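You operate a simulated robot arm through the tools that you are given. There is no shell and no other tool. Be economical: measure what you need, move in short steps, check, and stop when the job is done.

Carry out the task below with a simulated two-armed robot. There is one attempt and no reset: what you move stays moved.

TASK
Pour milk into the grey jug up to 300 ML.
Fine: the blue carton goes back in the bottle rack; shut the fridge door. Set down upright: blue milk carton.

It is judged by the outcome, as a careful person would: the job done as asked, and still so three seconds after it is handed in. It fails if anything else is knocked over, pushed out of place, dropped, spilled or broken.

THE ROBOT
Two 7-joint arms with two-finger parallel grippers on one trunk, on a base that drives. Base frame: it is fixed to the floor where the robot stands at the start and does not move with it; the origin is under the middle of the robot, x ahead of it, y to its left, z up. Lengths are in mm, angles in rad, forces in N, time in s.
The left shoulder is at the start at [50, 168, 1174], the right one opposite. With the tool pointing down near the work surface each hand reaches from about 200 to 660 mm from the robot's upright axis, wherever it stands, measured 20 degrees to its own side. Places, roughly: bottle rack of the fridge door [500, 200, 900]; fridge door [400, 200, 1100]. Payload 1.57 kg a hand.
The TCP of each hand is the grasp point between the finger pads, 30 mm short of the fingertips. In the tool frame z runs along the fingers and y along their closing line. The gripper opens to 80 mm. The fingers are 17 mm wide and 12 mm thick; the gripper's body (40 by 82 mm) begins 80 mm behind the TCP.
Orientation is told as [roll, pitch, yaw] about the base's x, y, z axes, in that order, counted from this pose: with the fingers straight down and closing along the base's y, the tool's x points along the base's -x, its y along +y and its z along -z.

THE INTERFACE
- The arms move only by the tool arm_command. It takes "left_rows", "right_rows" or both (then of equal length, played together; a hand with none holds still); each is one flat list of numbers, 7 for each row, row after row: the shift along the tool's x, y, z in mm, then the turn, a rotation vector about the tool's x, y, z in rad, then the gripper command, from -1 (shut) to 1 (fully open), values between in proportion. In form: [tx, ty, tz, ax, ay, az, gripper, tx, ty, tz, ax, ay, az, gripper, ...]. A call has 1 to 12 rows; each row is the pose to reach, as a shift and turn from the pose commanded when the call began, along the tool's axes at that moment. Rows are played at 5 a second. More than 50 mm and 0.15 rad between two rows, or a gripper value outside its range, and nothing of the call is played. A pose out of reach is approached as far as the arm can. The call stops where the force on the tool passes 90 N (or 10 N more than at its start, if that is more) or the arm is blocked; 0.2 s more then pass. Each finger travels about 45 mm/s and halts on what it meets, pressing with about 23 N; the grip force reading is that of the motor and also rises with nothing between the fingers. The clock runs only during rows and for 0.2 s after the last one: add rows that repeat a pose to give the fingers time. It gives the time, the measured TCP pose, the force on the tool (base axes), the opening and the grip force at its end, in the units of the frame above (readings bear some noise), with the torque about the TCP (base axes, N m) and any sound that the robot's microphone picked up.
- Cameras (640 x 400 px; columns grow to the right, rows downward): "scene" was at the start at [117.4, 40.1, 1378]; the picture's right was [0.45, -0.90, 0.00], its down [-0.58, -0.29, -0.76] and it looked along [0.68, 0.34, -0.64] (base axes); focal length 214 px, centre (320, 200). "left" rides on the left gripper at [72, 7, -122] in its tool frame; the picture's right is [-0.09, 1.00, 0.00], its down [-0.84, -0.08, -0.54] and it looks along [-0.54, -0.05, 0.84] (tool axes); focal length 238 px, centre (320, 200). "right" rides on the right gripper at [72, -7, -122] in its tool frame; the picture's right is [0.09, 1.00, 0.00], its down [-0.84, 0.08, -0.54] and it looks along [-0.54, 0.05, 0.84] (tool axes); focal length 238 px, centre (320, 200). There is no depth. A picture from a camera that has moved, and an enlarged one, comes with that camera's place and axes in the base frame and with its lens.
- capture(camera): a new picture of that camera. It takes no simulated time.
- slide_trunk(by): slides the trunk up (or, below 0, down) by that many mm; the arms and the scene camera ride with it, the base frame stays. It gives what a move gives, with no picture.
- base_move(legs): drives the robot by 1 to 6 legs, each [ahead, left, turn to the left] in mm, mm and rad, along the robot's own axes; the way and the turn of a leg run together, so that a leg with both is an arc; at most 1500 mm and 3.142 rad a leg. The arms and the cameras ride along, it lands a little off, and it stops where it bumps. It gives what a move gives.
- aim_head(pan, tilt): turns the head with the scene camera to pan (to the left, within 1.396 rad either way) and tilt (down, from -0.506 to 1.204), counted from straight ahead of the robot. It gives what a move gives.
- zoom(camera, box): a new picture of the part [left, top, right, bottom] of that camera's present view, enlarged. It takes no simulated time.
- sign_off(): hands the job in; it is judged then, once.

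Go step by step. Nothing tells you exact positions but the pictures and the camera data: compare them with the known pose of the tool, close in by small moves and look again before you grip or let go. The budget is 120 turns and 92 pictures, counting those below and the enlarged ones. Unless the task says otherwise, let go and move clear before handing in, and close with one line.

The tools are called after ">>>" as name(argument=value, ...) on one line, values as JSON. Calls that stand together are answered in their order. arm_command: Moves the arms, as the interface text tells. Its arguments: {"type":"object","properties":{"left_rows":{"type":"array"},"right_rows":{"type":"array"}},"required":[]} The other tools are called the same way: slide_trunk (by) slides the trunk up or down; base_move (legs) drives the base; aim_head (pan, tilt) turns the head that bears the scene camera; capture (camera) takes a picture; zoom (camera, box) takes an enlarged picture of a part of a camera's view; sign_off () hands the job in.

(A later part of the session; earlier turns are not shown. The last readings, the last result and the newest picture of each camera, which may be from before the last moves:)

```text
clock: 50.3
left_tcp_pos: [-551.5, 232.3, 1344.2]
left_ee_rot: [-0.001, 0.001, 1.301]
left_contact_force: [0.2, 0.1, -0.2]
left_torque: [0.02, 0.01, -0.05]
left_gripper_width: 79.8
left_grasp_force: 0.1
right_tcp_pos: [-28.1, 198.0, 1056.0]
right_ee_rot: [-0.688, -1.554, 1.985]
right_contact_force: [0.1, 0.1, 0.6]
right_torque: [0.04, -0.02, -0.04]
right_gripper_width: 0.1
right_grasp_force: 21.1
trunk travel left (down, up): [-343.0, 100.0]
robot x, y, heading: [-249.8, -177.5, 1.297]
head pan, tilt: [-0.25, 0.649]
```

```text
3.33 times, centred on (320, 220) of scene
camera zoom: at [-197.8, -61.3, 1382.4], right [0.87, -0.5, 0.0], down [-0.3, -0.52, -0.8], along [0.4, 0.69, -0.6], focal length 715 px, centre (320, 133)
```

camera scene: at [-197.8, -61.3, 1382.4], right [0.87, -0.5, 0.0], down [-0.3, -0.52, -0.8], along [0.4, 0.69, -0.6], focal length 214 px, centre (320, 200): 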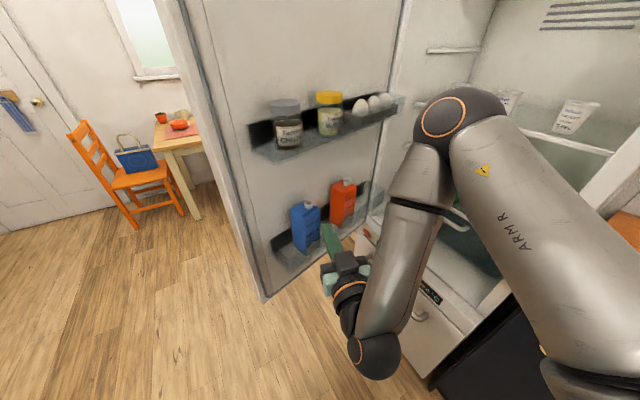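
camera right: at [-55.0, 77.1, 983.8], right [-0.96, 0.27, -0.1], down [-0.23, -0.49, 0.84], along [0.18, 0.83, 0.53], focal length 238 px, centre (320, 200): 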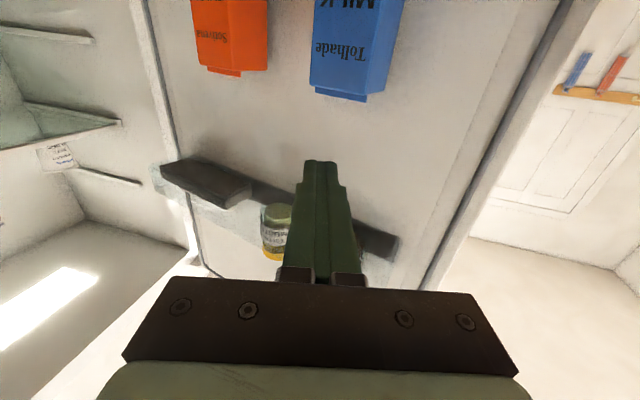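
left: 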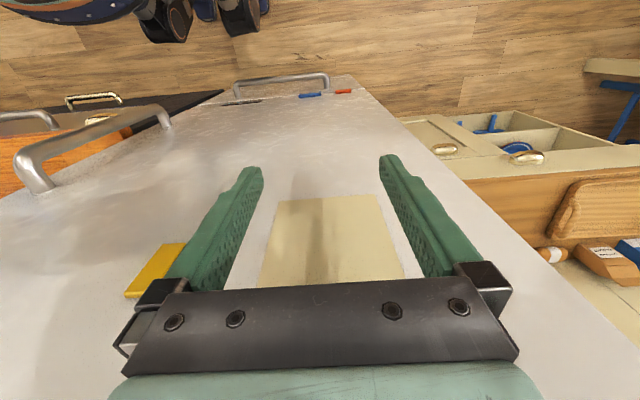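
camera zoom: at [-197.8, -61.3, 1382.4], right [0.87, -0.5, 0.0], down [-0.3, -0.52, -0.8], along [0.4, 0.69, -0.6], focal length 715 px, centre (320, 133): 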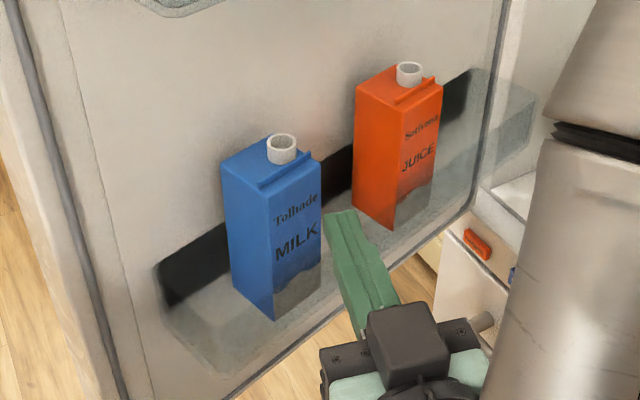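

The carton's spout is open. It stands in the rack near (-23, 325), and the door plane is about 13° short of 90°. I'll turn the base to square up with the door, open the gripper, and lower the hand.

>>> base_move(legs=[[-100, 0, 0], [0, 0, 0.503], [-46, -271, 0]])

>>> arm_command(right_rows=[30, 0, 0, 0, 0, 0, 1, 60, 0, 0, 0, 0, 0, 1, 90, 0, 0, 0, 0, 0, 1, 90, 0, 0, 0, 0, 0, 1, 90, 0, 0, 0, 0, 0, 1])

>>> capture(camera="scene")

>>> capture(camera="right")

```text
clock: 55.4
left_tcp_pos: [-460.0, -37.8, 1344.9]
left_ee_rot: [-0.001, 0.002, 1.786]
left_contact_force: [0.1, 0.6, -0.3]
left_torque: [0.0, -0.01, 0.0]
left_gripper_width: 79.7
left_grasp_force: 0.0
right_tcp_pos: [18.0, 175.6, 1054.6]
right_ee_rot: [-0.684, -1.556, 2.469]
right_contact_force: [-0.4, -0.2, 0.1]
right_torque: [-0.03, 0.0, 0.0]
right_gripper_width: 0.0
right_grasp_force: 21.6
trunk travel left (down, up): [-343.0, 100.0]
robot x, y, heading: [-1.2, -258.1, 1.791]
head pan, tilt: [-0.25, 0.649]
```

```text
clock: 56.6
left_tcp_pos: [-460.8, -38.3, 1344.8]
left_ee_rot: [0.0, 0.002, 1.785]
left_contact_force: [-0.2, 0.6, 0.4]
left_torque: [0.0, 0.01, 0.0]
left_gripper_width: 80.2
left_grasp_force: 0.0
right_tcp_pos: [-21.6, 184.4, 1000.3]
right_ee_rot: [-0.587, -1.552, 2.368]
right_contact_force: [-0.6, 0.4, 1.0]
right_torque: [0.0, -0.02, 0.02]
right_gripper_width: 80.1
right_grasp_force: 0.1
right hand out of reach, approached as far as the arm can: row 1, 2, 3, 4, 5
trunk travel left (down, up): [-343.0, 100.0]
robot x, y, heading: [-7.0, -258.4, 1.793]
head pan, tilt: [-0.25, 0.649]
```

```text
55 pictures are left
camera scene: at [-10.2, -132.0, 1382.4], right [1.0, -0.03, 0.0], down [-0.02, -0.6, -0.8], along [0.03, 0.8, -0.6], focal length 214 px, centre (320, 200)
```

scene: 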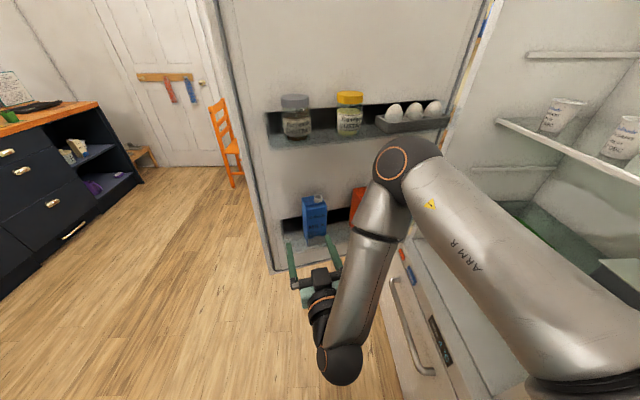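

```text
54 pictures are left
camera right: at [9.6, 65.1, 929.6], right [-0.97, -0.21, -0.1], down [0.03, -0.53, 0.84], along [-0.23, 0.82, 0.53], focal length 238 px, centre (320, 200)
```

right: 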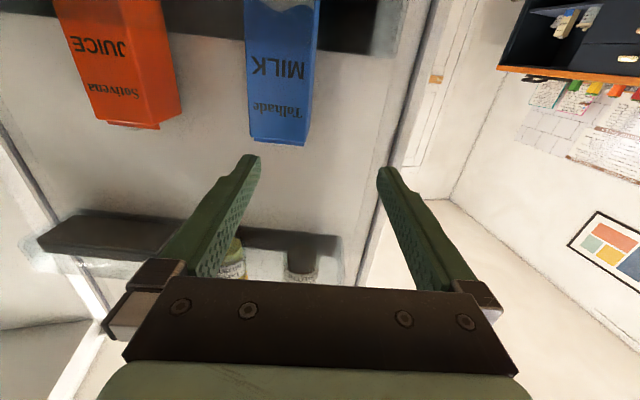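

>>> zoom(camera="scene", box=[260, 180, 380, 280])

>>> zoom(camera="right", box=[200, 0, 400, 200])

```text
4.00 times, centred on (320, 230) of scene
camera zoom: at [-10.2, -132.0, 1382.4], right [1.0, -0.03, 0.0], down [-0.02, -0.6, -0.8], along [0.03, 0.8, -0.6], focal length 858 px, centre (320, 80)
```

zoom: 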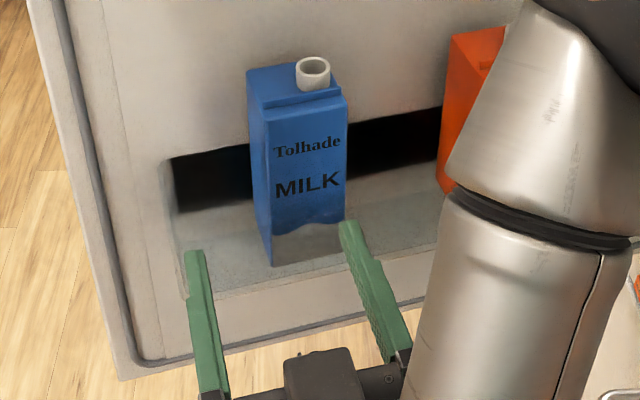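

```text
2.00 times, centred on (300, 100) of right
camera zoom: at [9.6, 65.1, 929.6], right [-0.97, -0.21, -0.1], down [0.03, -0.53, 0.84], along [-0.23, 0.82, 0.53], focal length 477 px, centre (360, 400)
```

zoom: 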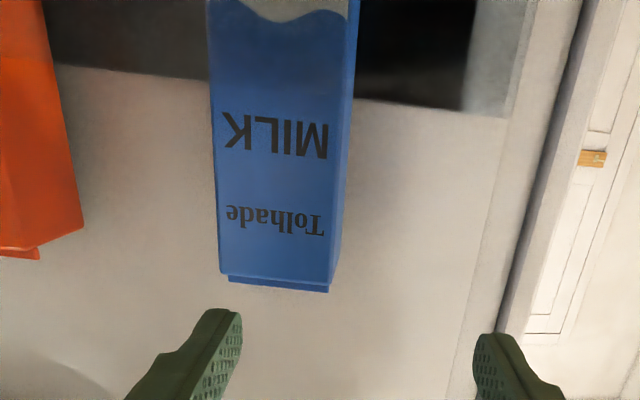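

The carton is about 58 mm wide, centred near (-13, 351), and spans z of about 870 to 1018 with its spout at the right rear. I'll lower the trunk for a mid-height grasp and align with the base.

>>> slide_trunk(by=-52)

>>> base_move(legs=[[0, 0, 0.06], [0, -79, 0], [45, 0, 0]])

>>> capture(camera="right")

>>> capture(camera="scene")

```text
clock: 57.5
left_tcp_pos: [-459.7, -37.9, 1292.2]
left_ee_rot: [0.001, 0.002, 1.786]
left_contact_force: [-0.1, -0.6, -0.1]
left_torque: [0.0, 0.0, -0.01]
left_gripper_width: 80.1
left_grasp_force: 0.0
right_tcp_pos: [-21.7, 183.9, 948.5]
right_ee_rot: [-0.594, -1.551, 2.372]
right_contact_force: [0.1, 0.3, 1.1]
right_torque: [0.02, 0.04, 0.0]
right_gripper_width: 79.7
right_grasp_force: 0.0
trunk travel left (down, up): [-291.0, 152.0]
robot x, y, heading: [-5.0, -261.0, 1.787]
head pan, tilt: [-0.25, 0.649]
```

```text
clock: 59.8
left_tcp_pos: [-411.1, -0.4, 1292.5]
left_ee_rot: [0.001, 0.002, 1.845]
left_contact_force: [-0.6, 0.1, -0.3]
left_torque: [-0.02, 0.01, -0.02]
left_gripper_width: 80.0
left_grasp_force: 0.0
right_tcp_pos: [13.8, 246.0, 948.5]
right_ee_rot: [-0.564, -1.553, 2.405]
right_contact_force: [-0.8, 0.6, 0.5]
right_torque: [-0.02, -0.04, -0.02]
right_gripper_width: 80.0
right_grasp_force: 0.1
trunk travel left (down, up): [-291.0, 152.0]
robot x, y, heading: [55.8, -196.0, 1.844]
head pan, tilt: [-0.25, 0.649]
```

```text
51 pictures are left
camera right: at [52.1, 129.6, 877.5], right [-0.96, -0.27, -0.1], down [0.06, -0.53, 0.84], along [-0.28, 0.8, 0.52], focal length 238 px, centre (320, 200)
```

right: 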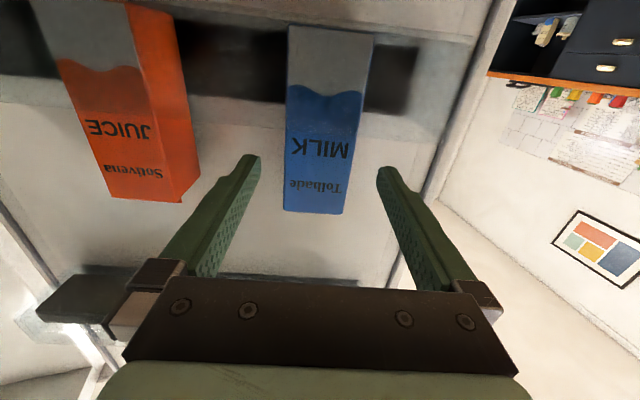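

```text
50 pictures are left
camera scene: at [44.1, -68.2, 1330.3], right [1.0, 0.03, 0.0], down [0.02, -0.61, -0.8], along [-0.02, 0.8, -0.61], focal length 214 px, centre (320, 200)
```

scene: 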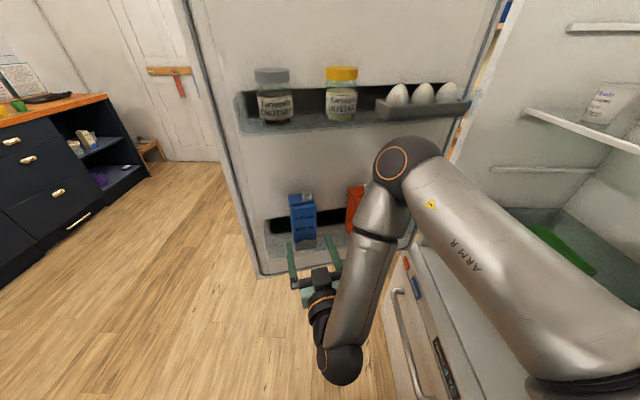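

The carton is centred between the fingers. Before moving in I want to check the elbow's clearance to the upper rack, so I'll turn the left hand to view from the side.

>>> arm_command(left_rows=[0, 0, 0, 0, 0, 0.14, 1, 0, 0, 0, 0, 0, 0.28, 1, 0, 0, 0, 0, 0, 0.42, 1, 0, 0, 0, 0, 0, 0.56, 1, 0, 0, 0, 0, 0, 0.7, 1, 0, 0, 0, 0, 0, 0.84, 1, 0, 0, 0, 0, 0, 0.98, 1, 0, 0, 0, 0, 0, 1.12, 1, 0, 0, 0, 0, 0, 1.25, 1])

>>> capture(camera="left")

```text
clock: 61.8
left_tcp_pos: [-411.9, -2.5, 1292.0]
left_ee_rot: [-0.002, 0.001, 0.593]
left_contact_force: [0.2, 0.0, -0.6]
left_torque: [0.03, -0.01, 0.03]
left_gripper_width: 79.8
left_grasp_force: 0.1
right_tcp_pos: [15.2, 245.2, 949.6]
right_ee_rot: [-0.585, -1.552, 2.428]
right_contact_force: [-0.5, -1.1, -0.1]
right_torque: [-0.03, 0.01, 0.01]
right_gripper_width: 80.0
right_grasp_force: 0.0
trunk travel left (down, up): [-291.0, 152.0]
robot x, y, heading: [55.1, -197.0, 1.85]
head pan, tilt: [-0.25, 0.649]
```

```text
49 pictures are left
camera left: at [-473.7, -35.4, 1414.3], right [-0.48, 0.88, 0.0], down [0.74, 0.4, 0.54], along [0.48, 0.26, -0.84], focal length 238 px, centre (320, 200)
```

left: 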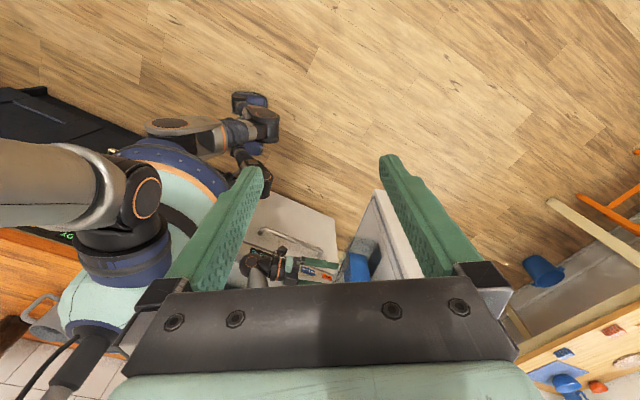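

>>> arm_command(left_rows=[0, 0, 0, 0, -0.14, 0, 1, 0, 0, 0, 0, -0.28, 0, 1, 0, 0, 0, 0, -0.42, 0, 1, 0, 0, 0, 0, -0.55, 0, 1])

>>> capture(camera="left")

```text
clock: 62.8
left_tcp_pos: [-410.5, -0.4, 1293.6]
left_ee_rot: [-0.002, -0.552, 0.598]
left_contact_force: [0.0, 0.2, 0.2]
left_torque: [-0.01, -0.02, 0.0]
left_gripper_width: 80.1
left_grasp_force: 0.1
right_tcp_pos: [15.0, 245.8, 948.4]
right_ee_rot: [-0.604, -1.551, 2.446]
right_contact_force: [0.4, 0.2, 0.3]
right_torque: [0.03, 0.01, 0.02]
right_gripper_width: 80.1
right_grasp_force: 0.0
trunk travel left (down, up): [-291.0, 152.0]
robot x, y, heading: [52.4, -196.7, 1.847]
head pan, tilt: [-0.25, 0.649]
```

```text
48 pictures are left
camera left: at [-518.3, -65.5, 1358.6], right [-0.49, 0.87, 0.05], down [0.4, 0.18, 0.9], along [0.77, 0.46, -0.43], focal length 238 px, centre (320, 200)
```

left: 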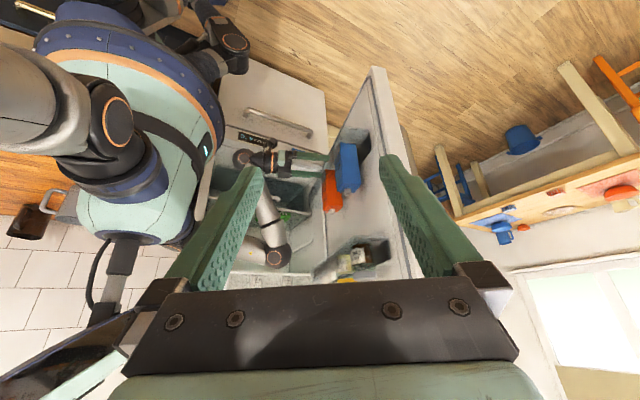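

The elbow is at about (119, 157, 1212), so moving 100 mm in leaves clearance to the rack. I'll advance in two steps with a check between.

>>> base_move(legs=[[65, 0, 0]])

>>> capture(camera="right")

>>> capture(camera="scene")

```text
clock: 63.8
left_tcp_pos: [-428.7, 59.5, 1292.6]
left_ee_rot: [-0.002, -0.552, 0.598]
left_contact_force: [-0.6, 0.1, -0.1]
left_torque: [-0.02, -0.02, -0.02]
left_gripper_width: 80.2
left_grasp_force: 0.1
right_tcp_pos: [-5.0, 309.0, 949.4]
right_ee_rot: [-0.564, -1.553, 2.407]
right_contact_force: [0.3, 0.4, 0.0]
right_torque: [-0.01, 0.02, -0.04]
right_gripper_width: 80.3
right_grasp_force: 0.1
trunk travel left (down, up): [-291.0, 152.0]
robot x, y, heading: [37.9, -132.9, 1.845]
head pan, tilt: [-0.25, 0.649]
```

```text
47 pictures are left
camera right: at [34.0, 191.7, 877.5], right [-0.96, -0.27, -0.1], down [0.06, -0.53, 0.84], along [-0.28, 0.8, 0.53], focal length 238 px, centre (320, 200)
```

right: 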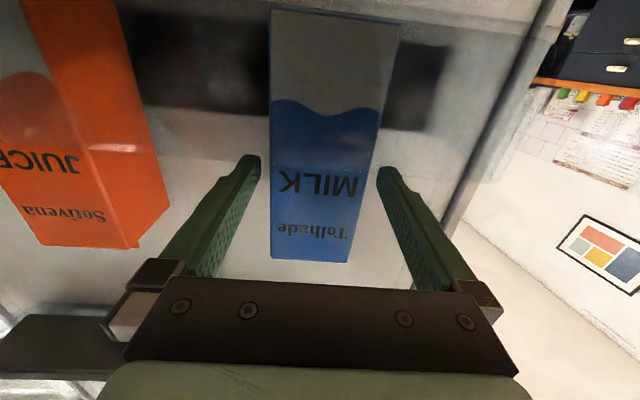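

```text
46 pictures are left
camera scene: at [26.3, -6.2, 1330.3], right [1.0, 0.03, 0.0], down [0.02, -0.61, -0.8], along [-0.02, 0.8, -0.61], focal length 214 px, centre (320, 200)
```

scene: 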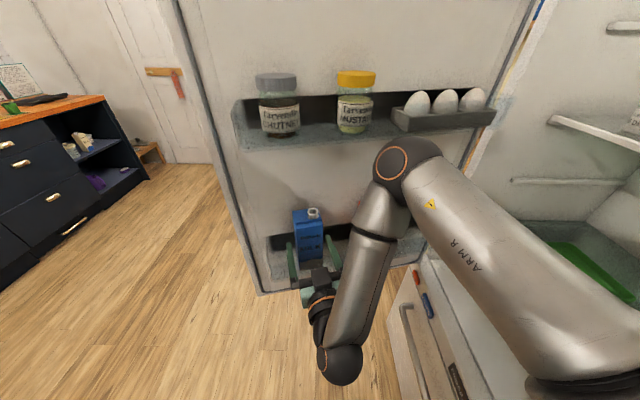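

The transparent rack lip's edge sits close to finger height, so I'll raise by 18 mm before moving the last stretch.

>>> slide_trunk(by=18)

>>> base_move(legs=[[36, 0, 0]])

>>> capture(camera="right")

>>> zoom(camera="scene", box=[220, 180, 420, 320])

```text
clock: 64.5
left_tcp_pos: [-428.6, 60.2, 1310.1]
left_ee_rot: [-0.002, -0.55, 0.598]
left_contact_force: [0.5, -0.4, -0.1]
left_torque: [0.04, -0.01, 0.01]
left_gripper_width: 80.2
left_grasp_force: 0.1
right_tcp_pos: [-5.5, 307.2, 966.3]
right_ee_rot: [-0.58, -1.552, 2.423]
right_contact_force: [0.5, 0.8, 0.4]
right_torque: [-0.02, 0.01, 0.03]
right_gripper_width: 80.1
right_grasp_force: 0.1
trunk travel left (down, up): [-309.0, 134.0]
robot x, y, heading: [39.1, -136.6, 1.848]
head pan, tilt: [-0.25, 0.649]
```

```text
clock: 65.3
left_tcp_pos: [-439.2, 94.8, 1310.9]
left_ee_rot: [-0.002, -0.549, 0.595]
left_contact_force: [0.3, 0.7, 0.0]
left_torque: [-0.02, 0.02, -0.02]
left_gripper_width: 80.1
left_grasp_force: 0.1
right_tcp_pos: [-14.1, 342.2, 965.2]
right_ee_rot: [-0.572, -1.552, 2.415]
right_contact_force: [0.2, 0.5, 0.2]
right_torque: [0.03, -0.03, 0.02]
right_gripper_width: 80.0
right_grasp_force: 0.0
trunk travel left (down, up): [-309.0, 134.0]
robot x, y, heading: [29.1, -101.3, 1.846]
head pan, tilt: [-0.25, 0.649]
```

```text
45 pictures are left
camera right: at [24.7, 225.4, 895.6], right [-0.96, -0.27, -0.1], down [0.06, -0.53, 0.84], along [-0.28, 0.8, 0.53], focal length 238 px, centre (320, 200)
```

right: 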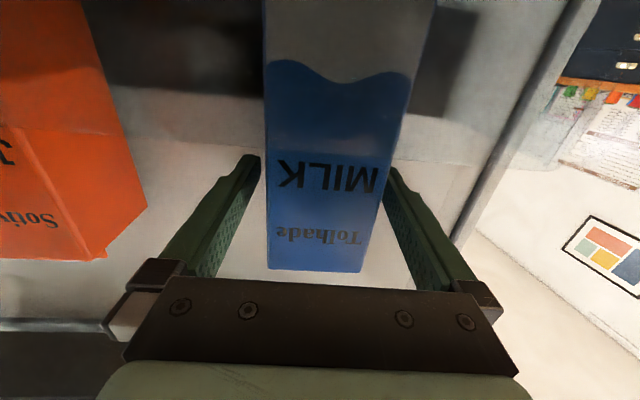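

```text
2.86 times, centred on (320, 250) of scene
camera zoom: at [16.7, 27.5, 1348.3], right [1.0, 0.03, 0.0], down [0.02, -0.6, -0.8], along [-0.02, 0.8, -0.61], focal length 613 px, centre (320, 57)
```

zoom: 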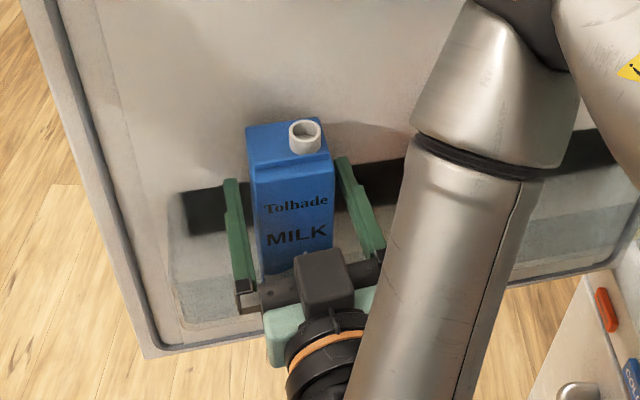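

The fingers straddle the carton, so I'll close on it.

>>> arm_command(right_rows=[0, 0, 0, 0, 0, 0, 0.6, 0, 0, 0, 0, 0, 0, 0.4, 0, 0, 0, 0, 0, 0, 0.2, 0, 0, 0, 0, 0, 0, -1, 0, 0, 0, 0, 0, 0, -1, 0, 0, 0, 0, 0, 0, -1])

>>> capture(camera="right")

```text
clock: 66.7
left_tcp_pos: [-438.3, 94.2, 1310.9]
left_ee_rot: [-0.001, -0.551, 0.595]
left_contact_force: [-0.2, 1.3, 0.2]
left_torque: [-0.01, 0.0, 0.02]
left_gripper_width: 80.1
left_grasp_force: 0.1
right_tcp_pos: [-13.5, 342.4, 966.3]
right_ee_rot: [-0.578, -1.552, 2.418]
right_contact_force: [-0.4, 0.0, 1.3]
right_torque: [0.01, 0.27, -0.03]
right_gripper_width: 60.0
right_grasp_force: 22.5
trunk travel left (down, up): [-309.0, 134.0]
robot x, y, heading: [27.6, -103.0, 1.843]
head pan, tilt: [-0.25, 0.649]
```

```text
43 pictures are left
camera right: at [24.7, 225.1, 895.9], right [-0.96, -0.27, -0.1], down [0.06, -0.53, 0.84], along [-0.28, 0.8, 0.53], focal length 238 px, centre (320, 200)
```

right: 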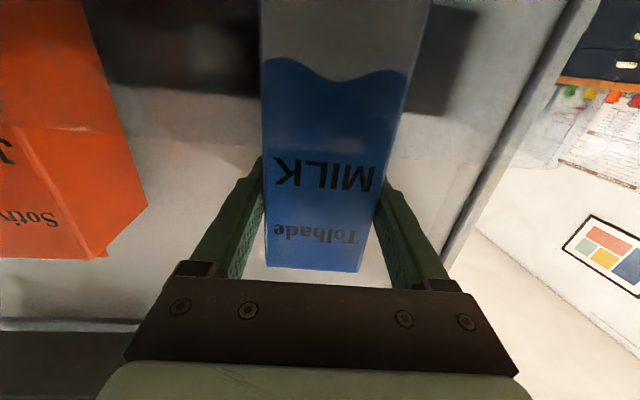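

The carton is gripped at 60 mm. I'll check the elbow's clearance to the upper rack once before lifting.

>>> zoom(camera="left", box=[200, 110, 440, 300])

```text
2.11 times, centred on (320, 205) of left
camera zoom: at [-545.1, 30.2, 1377.2], right [-0.49, 0.87, 0.05], down [0.4, 0.18, 0.9], along [0.77, 0.46, -0.43], focal length 502 px, centre (320, 190)
```

zoom: 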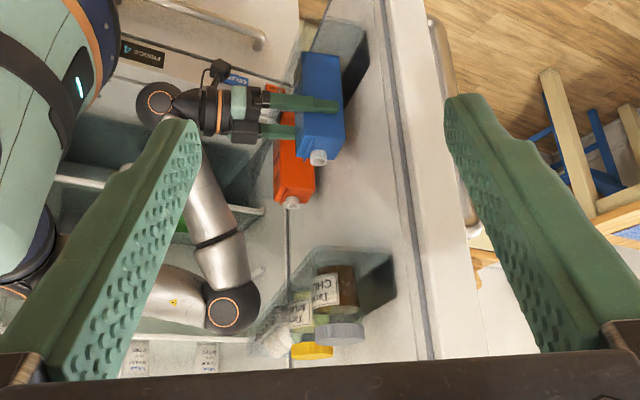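

>>> slide_trunk(by=40)

>>> zoom(camera="left", box=[200, 110, 440, 300])

>>> capture(camera="scene")

```text
clock: 67.5
left_tcp_pos: [-438.1, 94.9, 1350.8]
left_ee_rot: [-0.003, -0.55, 0.597]
left_contact_force: [0.9, 0.2, -0.8]
left_torque: [-0.01, 0.0, -0.05]
left_gripper_width: 80.2
left_grasp_force: 0.2
right_tcp_pos: [-14.1, 341.5, 1006.5]
right_ee_rot: [-0.569, -1.548, 2.411]
right_contact_force: [-0.1, 0.3, -3.3]
right_torque: [-0.04, -0.01, 0.01]
right_gripper_width: 60.2
right_grasp_force: 22.8
trunk travel left (down, up): [-349.0, 94.0]
robot x, y, heading: [29.0, -99.0, 1.847]
head pan, tilt: [-0.25, 0.649]
```

```text
2.11 times, centred on (320, 205) of left
camera zoom: at [-545.1, 30.7, 1417.0], right [-0.49, 0.87, 0.05], down [0.4, 0.18, 0.9], along [0.77, 0.46, -0.43], focal length 502 px, centre (320, 190)
```

zoom: 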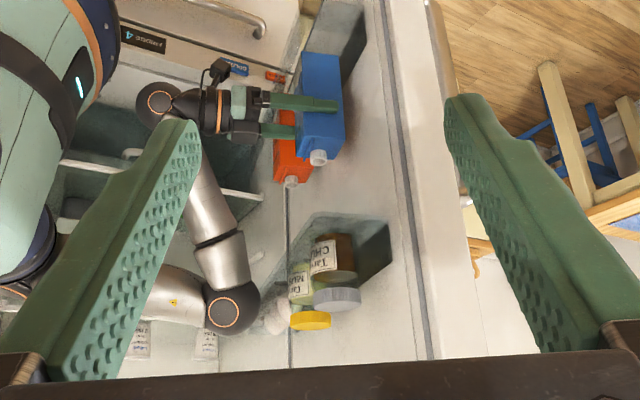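

```text
40 pictures are left
camera scene: at [16.9, 27.3, 1388.4], right [1.0, 0.03, 0.0], down [0.02, -0.6, -0.8], along [-0.02, 0.8, -0.6], focal length 214 px, centre (320, 200)
```

scene: 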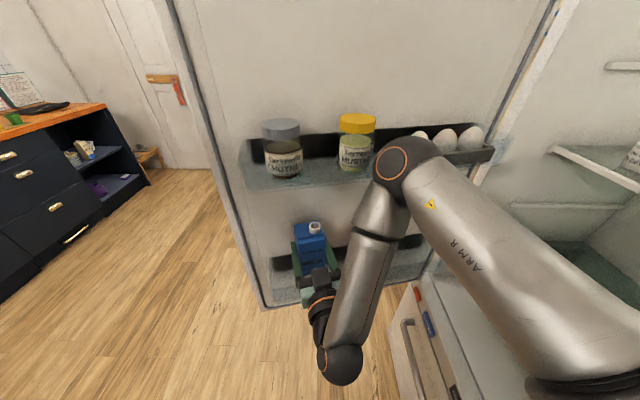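

The carton is lifting freely. I'll go up 48 mm more to clear the lip, then back out.

>>> slide_trunk(by=48)

>>> capture(camera="right")

>>> zoom(camera="left", box=[200, 110, 440, 300])

```text
clock: 68.5
left_tcp_pos: [-439.2, 95.3, 1399.0]
left_ee_rot: [-0.003, -0.551, 0.598]
left_contact_force: [-0.2, 0.3, 0.6]
left_torque: [0.02, 0.03, -0.01]
left_gripper_width: 79.9
left_grasp_force: 0.0
right_tcp_pos: [-12.8, 341.2, 1054.2]
right_ee_rot: [-0.569, -1.552, 2.411]
right_contact_force: [0.1, 1.1, -4.4]
right_torque: [-0.01, -0.02, 0.02]
right_gripper_width: 59.7
right_grasp_force: 23.2
trunk travel left (down, up): [-397.0, 46.0]
robot x, y, heading: [33.3, -98.2, 1.844]
head pan, tilt: [-0.25, 0.649]
```

```text
39 pictures are left
camera right: at [24.8, 225.3, 983.6], right [-0.96, -0.27, -0.1], down [0.06, -0.53, 0.84], along [-0.28, 0.8, 0.53], focal length 238 px, centre (320, 200)
```

right: 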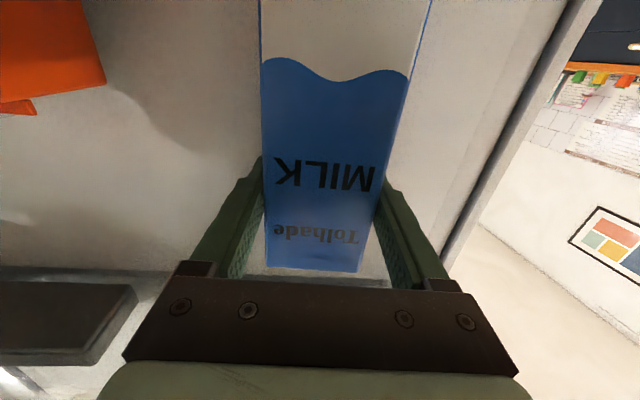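

```text
2.11 times, centred on (320, 205) of left
camera zoom: at [-545.2, 30.7, 1465.0], right [-0.49, 0.87, 0.05], down [0.4, 0.18, 0.9], along [0.77, 0.46, -0.43], focal length 502 px, centre (320, 190)
```

zoom: 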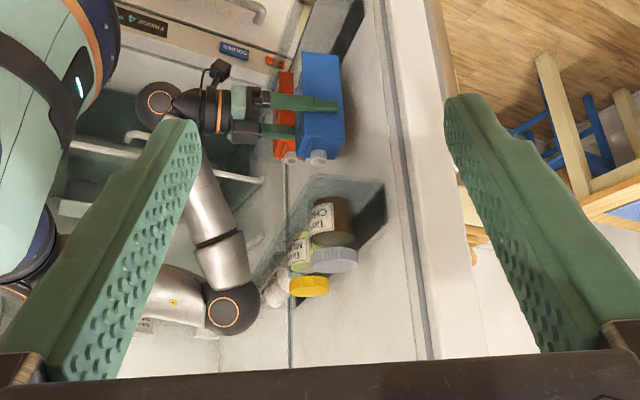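

The carton's bottom is about 30 mm above the lip. I'll back out along the approach line.

>>> base_move(legs=[[-200, 0, 0]])

>>> capture(camera="scene")

```text
clock: 70.0
left_tcp_pos: [-383.3, -99.6, 1398.3]
left_ee_rot: [0.0, -0.55, 0.597]
left_contact_force: [0.6, -0.2, 0.4]
left_torque: [0.01, 0.02, 0.0]
left_gripper_width: 79.9
left_grasp_force: 0.1
right_tcp_pos: [40.4, 148.1, 1055.2]
right_ee_rot: [-0.592, -1.552, 2.433]
right_contact_force: [-0.3, -0.4, -3.1]
right_torque: [-0.05, -0.02, -0.02]
right_gripper_width: 59.9
right_grasp_force: 22.9
trunk travel left (down, up): [-397.0, 46.0]
robot x, y, heading: [84.9, -294.0, 1.848]
head pan, tilt: [-0.25, 0.649]
```

```text
37 pictures are left
camera scene: at [71.9, -166.4, 1436.5], right [1.0, 0.02, 0.0], down [0.01, -0.6, -0.8], along [-0.02, 0.8, -0.6], focal length 214 px, centre (320, 200)
```

scene: 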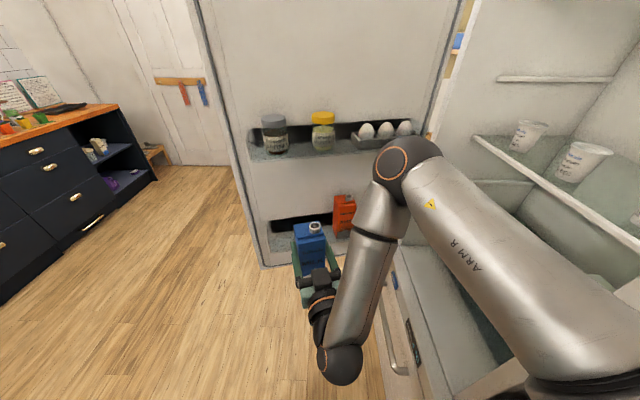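

The carton is out, weighing about 4 N. Now I'll back clear of the fridge, turn to face the counter, and look at the jug.

>>> base_move(legs=[[93, 327, 0], [0, 0, -1.848]])

>>> aim_head(pan=-0.3, tilt=0.55)

>>> capture(camera="scene")

>>> capture(camera="right")

```text
clock: 78.0
left_tcp_pos: [69.0, 98.7, 1399.3]
left_ee_rot: [-0.001, -0.55, -1.275]
left_contact_force: [0.0, -0.2, -0.3]
left_torque: [-0.01, -0.03, 0.03]
left_gripper_width: 79.8
left_grasp_force: 0.1
right_tcp_pos: [178.3, -379.9, 1054.2]
right_ee_rot: [-0.562, -1.55, 0.533]
right_contact_force: [0.1, 0.2, -3.4]
right_torque: [0.01, 0.09, -0.01]
right_gripper_width: 59.9
right_grasp_force: 23.1
trunk travel left (down, up): [-397.0, 46.0]
robot x, y, heading: [-256.0, -288.7, -0.028]
head pan, tilt: [-0.25, 0.649]
```

```text
clock: 78.6
left_tcp_pos: [69.4, 98.5, 1399.8]
left_ee_rot: [-0.001, -0.552, -1.274]
left_contact_force: [-0.2, 0.1, -1.0]
left_torque: [-0.03, 0.04, 0.01]
left_gripper_width: 80.1
left_grasp_force: 0.1
right_tcp_pos: [179.8, -380.4, 1053.3]
right_ee_rot: [-0.556, -1.55, 0.525]
right_contact_force: [-0.5, -0.6, -2.8]
right_torque: [0.03, 0.04, 0.02]
right_gripper_width: 59.9
right_grasp_force: 22.8
trunk travel left (down, up): [-397.0, 46.0]
robot x, y, heading: [-255.0, -285.5, -0.026]
head pan, tilt: [-0.3, 0.55]
```

```text
36 pictures are left
camera scene: at [-129.3, -317.1, 1445.1], right [-0.32, -0.95, 0.0], down [-0.5, 0.17, -0.85], along [0.81, -0.27, -0.52], focal length 214 px, centre (320, 200)
```

scene: 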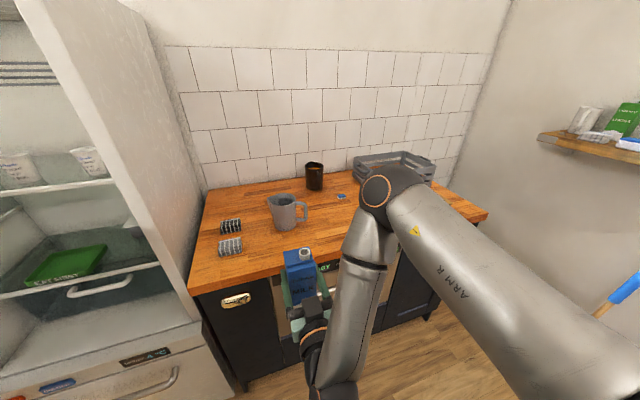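

```text
35 pictures are left
camera right: at [54.3, -383.8, 983.5], right [0.03, 0.99, -0.1], down [-0.52, 0.1, 0.85], along [0.85, 0.03, 0.52], focal length 238 px, centre (320, 200)
```

right: 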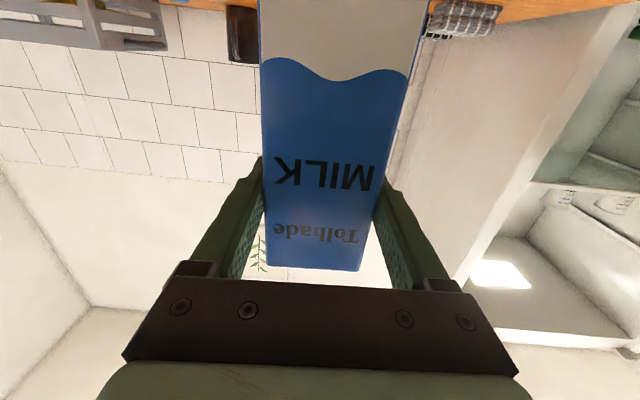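

The jug's rim is near (578, -403, 1015) on a counter at 902. I need more forward extension and some height, so I'll raise the trunk and extend the arm here in free space first.

>>> slide_trunk(by=44)

>>> arm_command(right_rows=[0, 0, 15, 0, 0, 0, -1, 0, 0, 30, 0, 0, 0, -1, 0, 0, 45, 0, 0, 0, -1, 0, 0, 60, 0, 0, 0, -1, 0, 0, 75, 0, 0, 0, -1, 0, 0, 90, 0, 0, 0, -1, 0, 0, 90, 0, 0, 0, -1])

```text
clock: 79.5
left_tcp_pos: [68.7, 99.0, 1442.3]
left_ee_rot: [-0.001, -0.55, -1.274]
left_contact_force: [-0.3, 0.1, 0.0]
left_torque: [0.01, 0.03, 0.0]
left_gripper_width: 80.0
left_grasp_force: 0.1
right_tcp_pos: [179.1, -379.6, 1098.2]
right_ee_rot: [-0.564, -1.55, 0.531]
right_contact_force: [1.0, -0.2, -3.1]
right_torque: [0.0, 0.03, -0.01]
right_gripper_width: 59.7
right_grasp_force: 23.2
trunk travel left (down, up): [-441.0, 2.0]
robot x, y, heading: [-253.6, -291.4, -0.028]
head pan, tilt: [-0.3, 0.55]
```

```text
clock: 81.1
left_tcp_pos: [68.8, 99.6, 1442.9]
left_ee_rot: [0.0, -0.549, -1.274]
left_contact_force: [0.0, 0.3, 0.0]
left_torque: [0.01, 0.02, 0.0]
left_gripper_width: 79.9
left_grasp_force: 0.2
right_tcp_pos: [263.4, -363.2, 1108.8]
right_ee_rot: [-0.486, -1.545, 0.453]
right_contact_force: [-0.1, 0.1, -3.0]
right_torque: [0.0, 0.05, 0.02]
right_gripper_width: 59.8
right_grasp_force: 22.7
right hand out of reach, approached as far as the arm can: row 2, 3, 4, 5, 6, 7
trunk travel left (down, up): [-441.0, 2.0]
robot x, y, heading: [-257.8, -288.5, -0.021]
head pan, tilt: [-0.3, 0.55]
```

Extension works. I'll test a small roll of 17° here to see whether the wrist can tilt that way.

>>> arm_command(right_rows=[0, 0, 0, 0, 0, 0.1, -1, 0, 0, 0, 0, 0, 0.2, -1, 0, 0, 0, 0, 0, 0.3, -1, 0, 0, 0, 0, 0, 0.3, -1])

>>> capture(camera="scene")

```text
clock: 82.1
left_tcp_pos: [69.2, 99.5, 1443.9]
left_ee_rot: [-0.002, -0.55, -1.274]
left_contact_force: [0.6, -0.1, -0.5]
left_torque: [0.02, 0.06, -0.02]
left_gripper_width: 79.8
left_grasp_force: 0.1
right_tcp_pos: [264.0, -361.8, 1109.3]
right_ee_rot: [1.503, -1.279, -1.542]
right_contact_force: [0.1, 0.1, -2.3]
right_torque: [0.0, 0.02, -0.05]
right_gripper_width: 59.7
right_grasp_force: 23.4
trunk travel left (down, up): [-441.0, 2.0]
robot x, y, heading: [-257.9, -289.2, -0.023]
head pan, tilt: [-0.3, 0.55]
```

```text
34 pictures are left
camera scene: at [-129.3, -317.1, 1489.1], right [-0.32, -0.95, 0.0], down [-0.5, 0.17, -0.85], along [0.81, -0.27, -0.52], focal length 214 px, centre (320, 200)
```

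scene: 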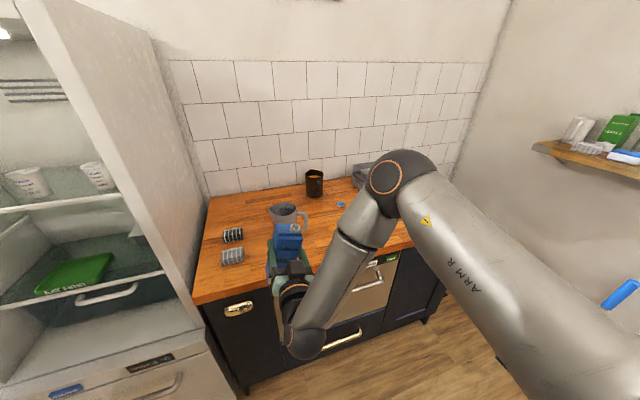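

The roll works cleanly. I'll tuck the left hand back 120 mm so it stays clear of the fridge, then drive to a staging point just left of the jug.

>>> arm_command(left_rows=[10, -38, -6, 0, 0, 0, 1, 20, -77, -12, 0, 0, 0, 1, 30, -115, -18, 0, 0, 0, 1, 30, -115, -18, 0, 0, 0, 1])

>>> base_move(legs=[[0, 50, 0.02], [230, 0, 0]])

>>> aim_head(pan=-0.3, tilt=0.75)

>>> capture(camera="scene")

>>> capture(camera="right")

```text
clock: 83.1
left_tcp_pos: [-51.1, 98.9, 1439.2]
left_ee_rot: [-0.002, -0.549, -1.273]
left_contact_force: [0.5, 0.1, -0.3]
left_torque: [0.0, 0.04, -0.03]
left_gripper_width: 79.9
left_grasp_force: 0.0
right_tcp_pos: [263.4, -362.1, 1108.3]
right_ee_rot: [1.499, -1.281, -1.536]
right_contact_force: [-0.4, 0.5, -3.7]
right_torque: [-0.01, 0.0, 0.01]
right_gripper_width: 59.6
right_grasp_force: 22.7
trunk travel left (down, up): [-441.0, 2.0]
robot x, y, heading: [-259.3, -290.4, -0.023]
head pan, tilt: [-0.3, 0.55]
```

```text
clock: 85.5
left_tcp_pos: [168.1, 151.2, 1441.2]
left_ee_rot: [-0.002, -0.55, -1.25]
left_contact_force: [-0.2, -0.2, 0.6]
left_torque: [-0.01, 0.06, -0.06]
left_gripper_width: 79.8
left_grasp_force: 0.0
right_tcp_pos: [491.8, -300.9, 1108.9]
right_ee_rot: [1.497, -1.28, -1.513]
right_contact_force: [0.7, 0.4, -2.8]
right_torque: [-0.04, 0.07, 0.0]
right_gripper_width: 60.1
right_grasp_force: 23.1
trunk travel left (down, up): [-441.0, 2.0]
robot x, y, heading: [-27.9, -240.1, -0.001]
head pan, tilt: [-0.3, 0.55]
```

```text
clock: 86.3
left_tcp_pos: [167.3, 152.7, 1440.9]
left_ee_rot: [0.0, -0.55, -1.249]
left_contact_force: [0.3, 0.0, -0.2]
left_torque: [-0.03, 0.02, -0.02]
left_gripper_width: 80.0
left_grasp_force: 0.0
right_tcp_pos: [492.6, -301.9, 1109.2]
right_ee_rot: [1.5, -1.282, -1.512]
right_contact_force: [0.0, 0.1, -3.8]
right_torque: [-0.04, 0.03, -0.01]
right_gripper_width: 59.8
right_grasp_force: 23.1
trunk travel left (down, up): [-441.0, 2.0]
robot x, y, heading: [-29.1, -240.2, -0.002]
head pan, tilt: [-0.3, 0.75]
```

```text
33 pictures are left
camera scene: at [92.6, -262.6, 1471.8], right [-0.3, -0.96, 0.0], down [-0.65, 0.2, -0.73], along [0.7, -0.22, -0.68], focal length 214 px, centre (320, 200)
```

scene: 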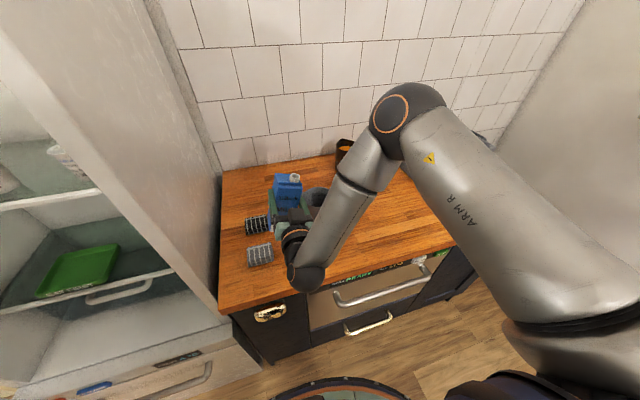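

```text
32 pictures are left
camera right: at [367.8, -285.3, 1040.1], right [0.01, 0.98, 0.2], down [-0.53, -0.16, 0.83], along [0.85, -0.11, 0.51], focal length 238 px, centre (320, 200)
```

right: 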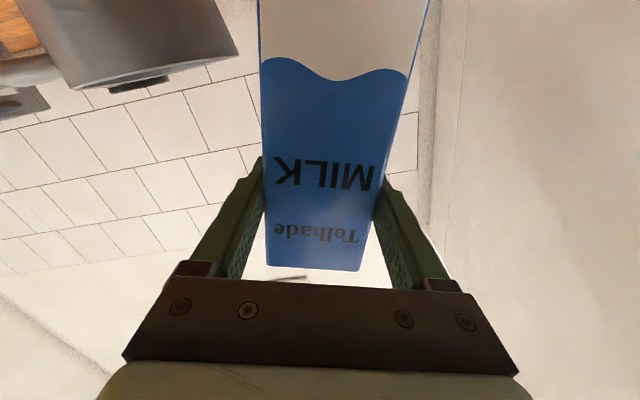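

My forearm hides the jug from the head camera, so I'll bring the left hand camera over to watch the jug from above left.

>>> arm_command(left_rows=[-31, 9, 26, 0, 0.055, 0, 1, -62, 18, 53, 0, 0.11, 0, 1, -93, 28, 79, 0, 0.165, 0, 1, -124, 37, 106, 0, 0.22, 0, 1, -155, 46, 132, 0, 0.275, 0, 1, -186, 55, 158, 0, 0.33, 0, 1, -217, 64, 185, 0, 0.385, 0, 1, -248, 74, 211, 0, 0.44, 0, 1, -279, 83, 238, 0, 0.495, 0, 1, -310, 92, 264, 0, 0.55, 0, 1])

>>> arm_command(left_rows=[0, 0, 0, 0, 0, -0.12, 1, 0, 0, 0, 0, 0, -0.24, 1, 0, 0, 0, 0, 0, -0.36, 1, 0, 0, 0, 0, 0, -0.46, 1])

>>> capture(camera="left")

```text
clock: 88.5
left_tcp_pos: [338.4, -94.5, 1349.7]
left_ee_rot: [0.0, -0.006, -1.248]
left_contact_force: [-0.2, -0.7, -0.1]
left_torque: [0.01, -0.01, 0.04]
left_gripper_width: 80.1
left_grasp_force: 0.2
left hand out of reach, approached as far as the arm can: row 8, 9, 10
right_tcp_pos: [493.7, -300.8, 1110.9]
right_ee_rot: [1.498, -1.282, -1.514]
right_contact_force: [0.5, 0.3, -3.4]
right_torque: [-0.01, 0.01, 0.0]
right_gripper_width: 60.0
right_grasp_force: 22.5
trunk travel left (down, up): [-441.0, 2.0]
robot x, y, heading: [-28.1, -238.4, -0.005]
head pan, tilt: [-0.3, 0.75]
```

```text
clock: 89.5
left_tcp_pos: [337.3, -91.1, 1352.0]
left_ee_rot: [-0.001, 0.0, -0.787]
left_contact_force: [-1.0, -0.2, 0.0]
left_torque: [0.0, -0.02, 0.02]
left_gripper_width: 79.8
left_grasp_force: 0.2
right_tcp_pos: [491.4, -300.2, 1109.2]
right_ee_rot: [1.502, -1.281, -1.516]
right_contact_force: [0.5, 0.4, -3.3]
right_torque: [-0.02, 0.01, 0.02]
right_gripper_width: 60.0
right_grasp_force: 23.1
trunk travel left (down, up): [-441.0, 2.0]
robot x, y, heading: [-27.6, -240.7, -0.0]
head pan, tilt: [-0.3, 0.75]
```

```text
31 pictures are left
camera left: at [292.6, -35.2, 1474.0], right [0.77, 0.64, 0.0], down [0.54, -0.65, 0.54], along [0.34, -0.42, -0.84], focal length 238 px, centre (320, 200)
```

left: 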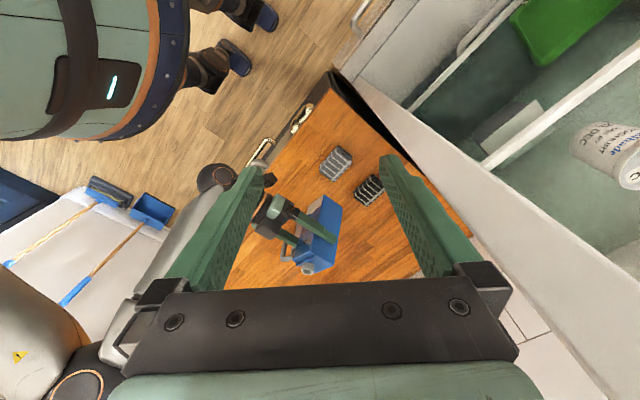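

The view is blocked by the carton, so I'll pour in steps and look between them. Now I'll lower slightly and move forward to the left side of the jug.

>>> base_move(legs=[[61, 0, 0]])

>>> slide_trunk(by=-12)

>>> capture(camera="left")

```text
clock: 90.5
left_tcp_pos: [400.2, -96.2, 1351.2]
left_ee_rot: [0.001, 0.002, -0.792]
left_contact_force: [6.8, -14.3, 0.6]
left_torque: [0.56, 0.19, -0.71]
left_gripper_width: 75.9
left_grasp_force: 0.2
right_tcp_pos: [555.4, -302.7, 1108.8]
right_ee_rot: [1.495, -1.278, -1.509]
right_contact_force: [0.1, -0.3, -2.3]
right_torque: [-0.01, 0.01, 0.01]
right_gripper_width: 60.0
right_grasp_force: 22.4
trunk travel left (down, up): [-441.0, 2.0]
robot x, y, heading: [31.8, -244.2, -0.01]
head pan, tilt: [-0.3, 0.75]
```

```text
clock: 91.1
left_tcp_pos: [399.4, -94.6, 1339.5]
left_ee_rot: [0.0, 0.001, -0.795]
left_contact_force: [-0.7, -8.0, -0.8]
left_torque: [0.53, -0.12, -0.29]
left_gripper_width: 74.7
left_grasp_force: 0.1
right_tcp_pos: [552.6, -302.8, 1098.1]
right_ee_rot: [1.498, -1.279, -1.512]
right_contact_force: [0.6, 0.4, -3.2]
right_torque: [-0.05, 0.04, 0.03]
right_gripper_width: 60.0
right_grasp_force: 23.5
trunk travel left (down, up): [-429.0, 14.0]
robot x, y, heading: [29.1, -240.3, -0.002]
head pan, tilt: [-0.3, 0.75]
```

```text
30 pictures are left
camera left: at [354.5, -38.2, 1461.7], right [0.77, 0.63, 0.0], down [0.53, -0.65, 0.54], along [0.34, -0.42, -0.84], focal length 238 px, centre (320, 200)
```

left: 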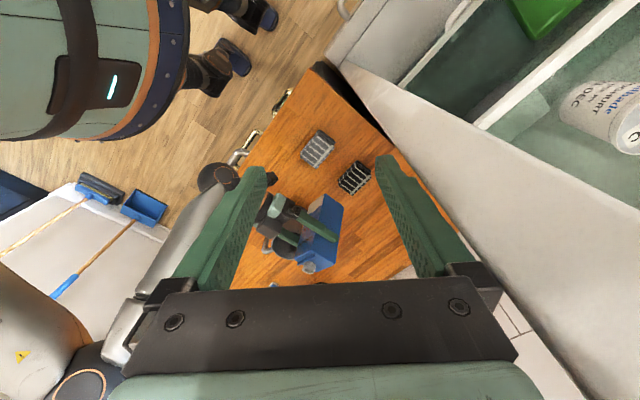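

The left fingers brushed the fridge side wall, so I'll pull that hand back and zoom in on the jug.

>>> arm_command(left_rows=[32, -32, 0, 0, 0, 0, 1, 63, -64, 0, 0, 0, 0, 1, 63, -64, 0, 0, 0, 0, 1])

>>> zoom(camera="left", box=[230, 160, 390, 290])

```text
clock: 91.9
left_tcp_pos: [311.0, -93.1, 1340.4]
left_ee_rot: [-0.002, -0.002, -0.79]
left_contact_force: [-0.2, -0.3, -0.3]
left_torque: [0.0, 0.02, -0.02]
left_gripper_width: 80.2
left_grasp_force: 0.0
right_tcp_pos: [555.2, -301.0, 1096.8]
right_ee_rot: [1.499, -1.284, -1.511]
right_contact_force: [0.3, -1.0, -3.7]
right_torque: [-0.04, 0.03, -0.03]
right_gripper_width: 60.0
right_grasp_force: 23.0
trunk travel left (down, up): [-429.0, 14.0]
robot x, y, heading: [31.5, -239.6, -0.002]
head pan, tilt: [-0.3, 0.75]
```

```text
3.08 times, centred on (310, 225) of left
camera zoom: at [266.5, -36.9, 1461.2], right [0.77, 0.63, 0.0], down [0.53, -0.65, 0.54], along [0.34, -0.42, -0.84], focal length 733 px, centre (351, 123)
```

zoom: 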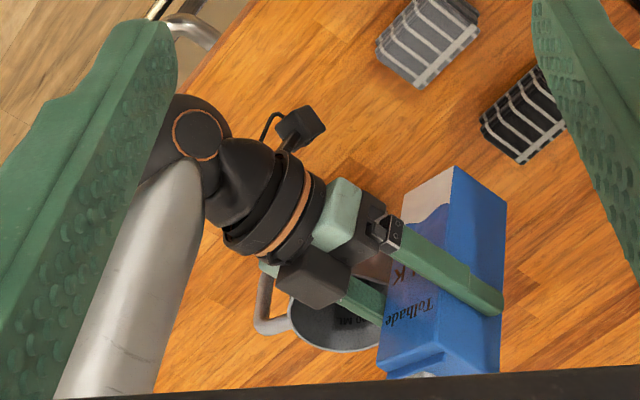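

The jug's rim centre is about (566, -410), radius about 49, with marks visible. I'll tilt to about 50° while easing right so the spout comes over the jug.

>>> arm_command(right_rows=[-1, -4, 0, 0, 0, 0.1, -1, -2, -8, 0, 0, 0, 0.2, -1, -4, -12, 0, 0, 0, 0.3, -1, -5, -16, 0, 0, 0, 0.4, -1, -6, -20, 0, 0, 0, 0.5, -1, -7, -24, 0, 0, 0, 0.6, -1])

>>> zoom(camera="left", box=[230, 160, 390, 290])

```text
clock: 93.3
left_tcp_pos: [311.8, -94.1, 1339.4]
left_ee_rot: [0.0, -0.001, -0.791]
left_contact_force: [-0.2, -0.4, 0.1]
left_torque: [0.0, 0.0, 0.01]
left_gripper_width: 80.1
left_grasp_force: 0.0
right_tcp_pos: [548.9, -311.3, 1105.5]
right_ee_rot: [1.542, -0.68, -1.567]
right_contact_force: [-0.8, -0.6, -4.7]
right_torque: [-0.11, 0.03, 0.01]
right_gripper_width: 60.1
right_grasp_force: 22.5
right hand out of reach, approached as far as the arm can: row 2, 3, 4, 5, 6
trunk travel left (down, up): [-429.0, 14.0]
robot x, y, heading: [32.5, -238.4, -0.004]
head pan, tilt: [-0.3, 0.75]
```

```text
3.08 times, centred on (310, 225) of left
camera zoom: at [266.2, -37.2, 1461.5], right [0.77, 0.63, 0.0], down [0.53, -0.65, 0.54], along [0.34, -0.42, -0.84], focal length 733 px, centre (351, 123)
```

zoom: 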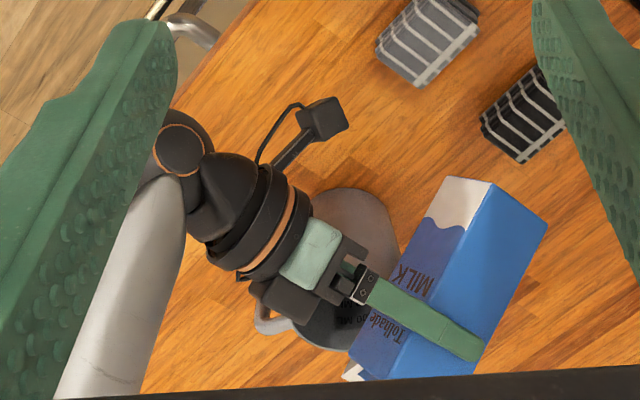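

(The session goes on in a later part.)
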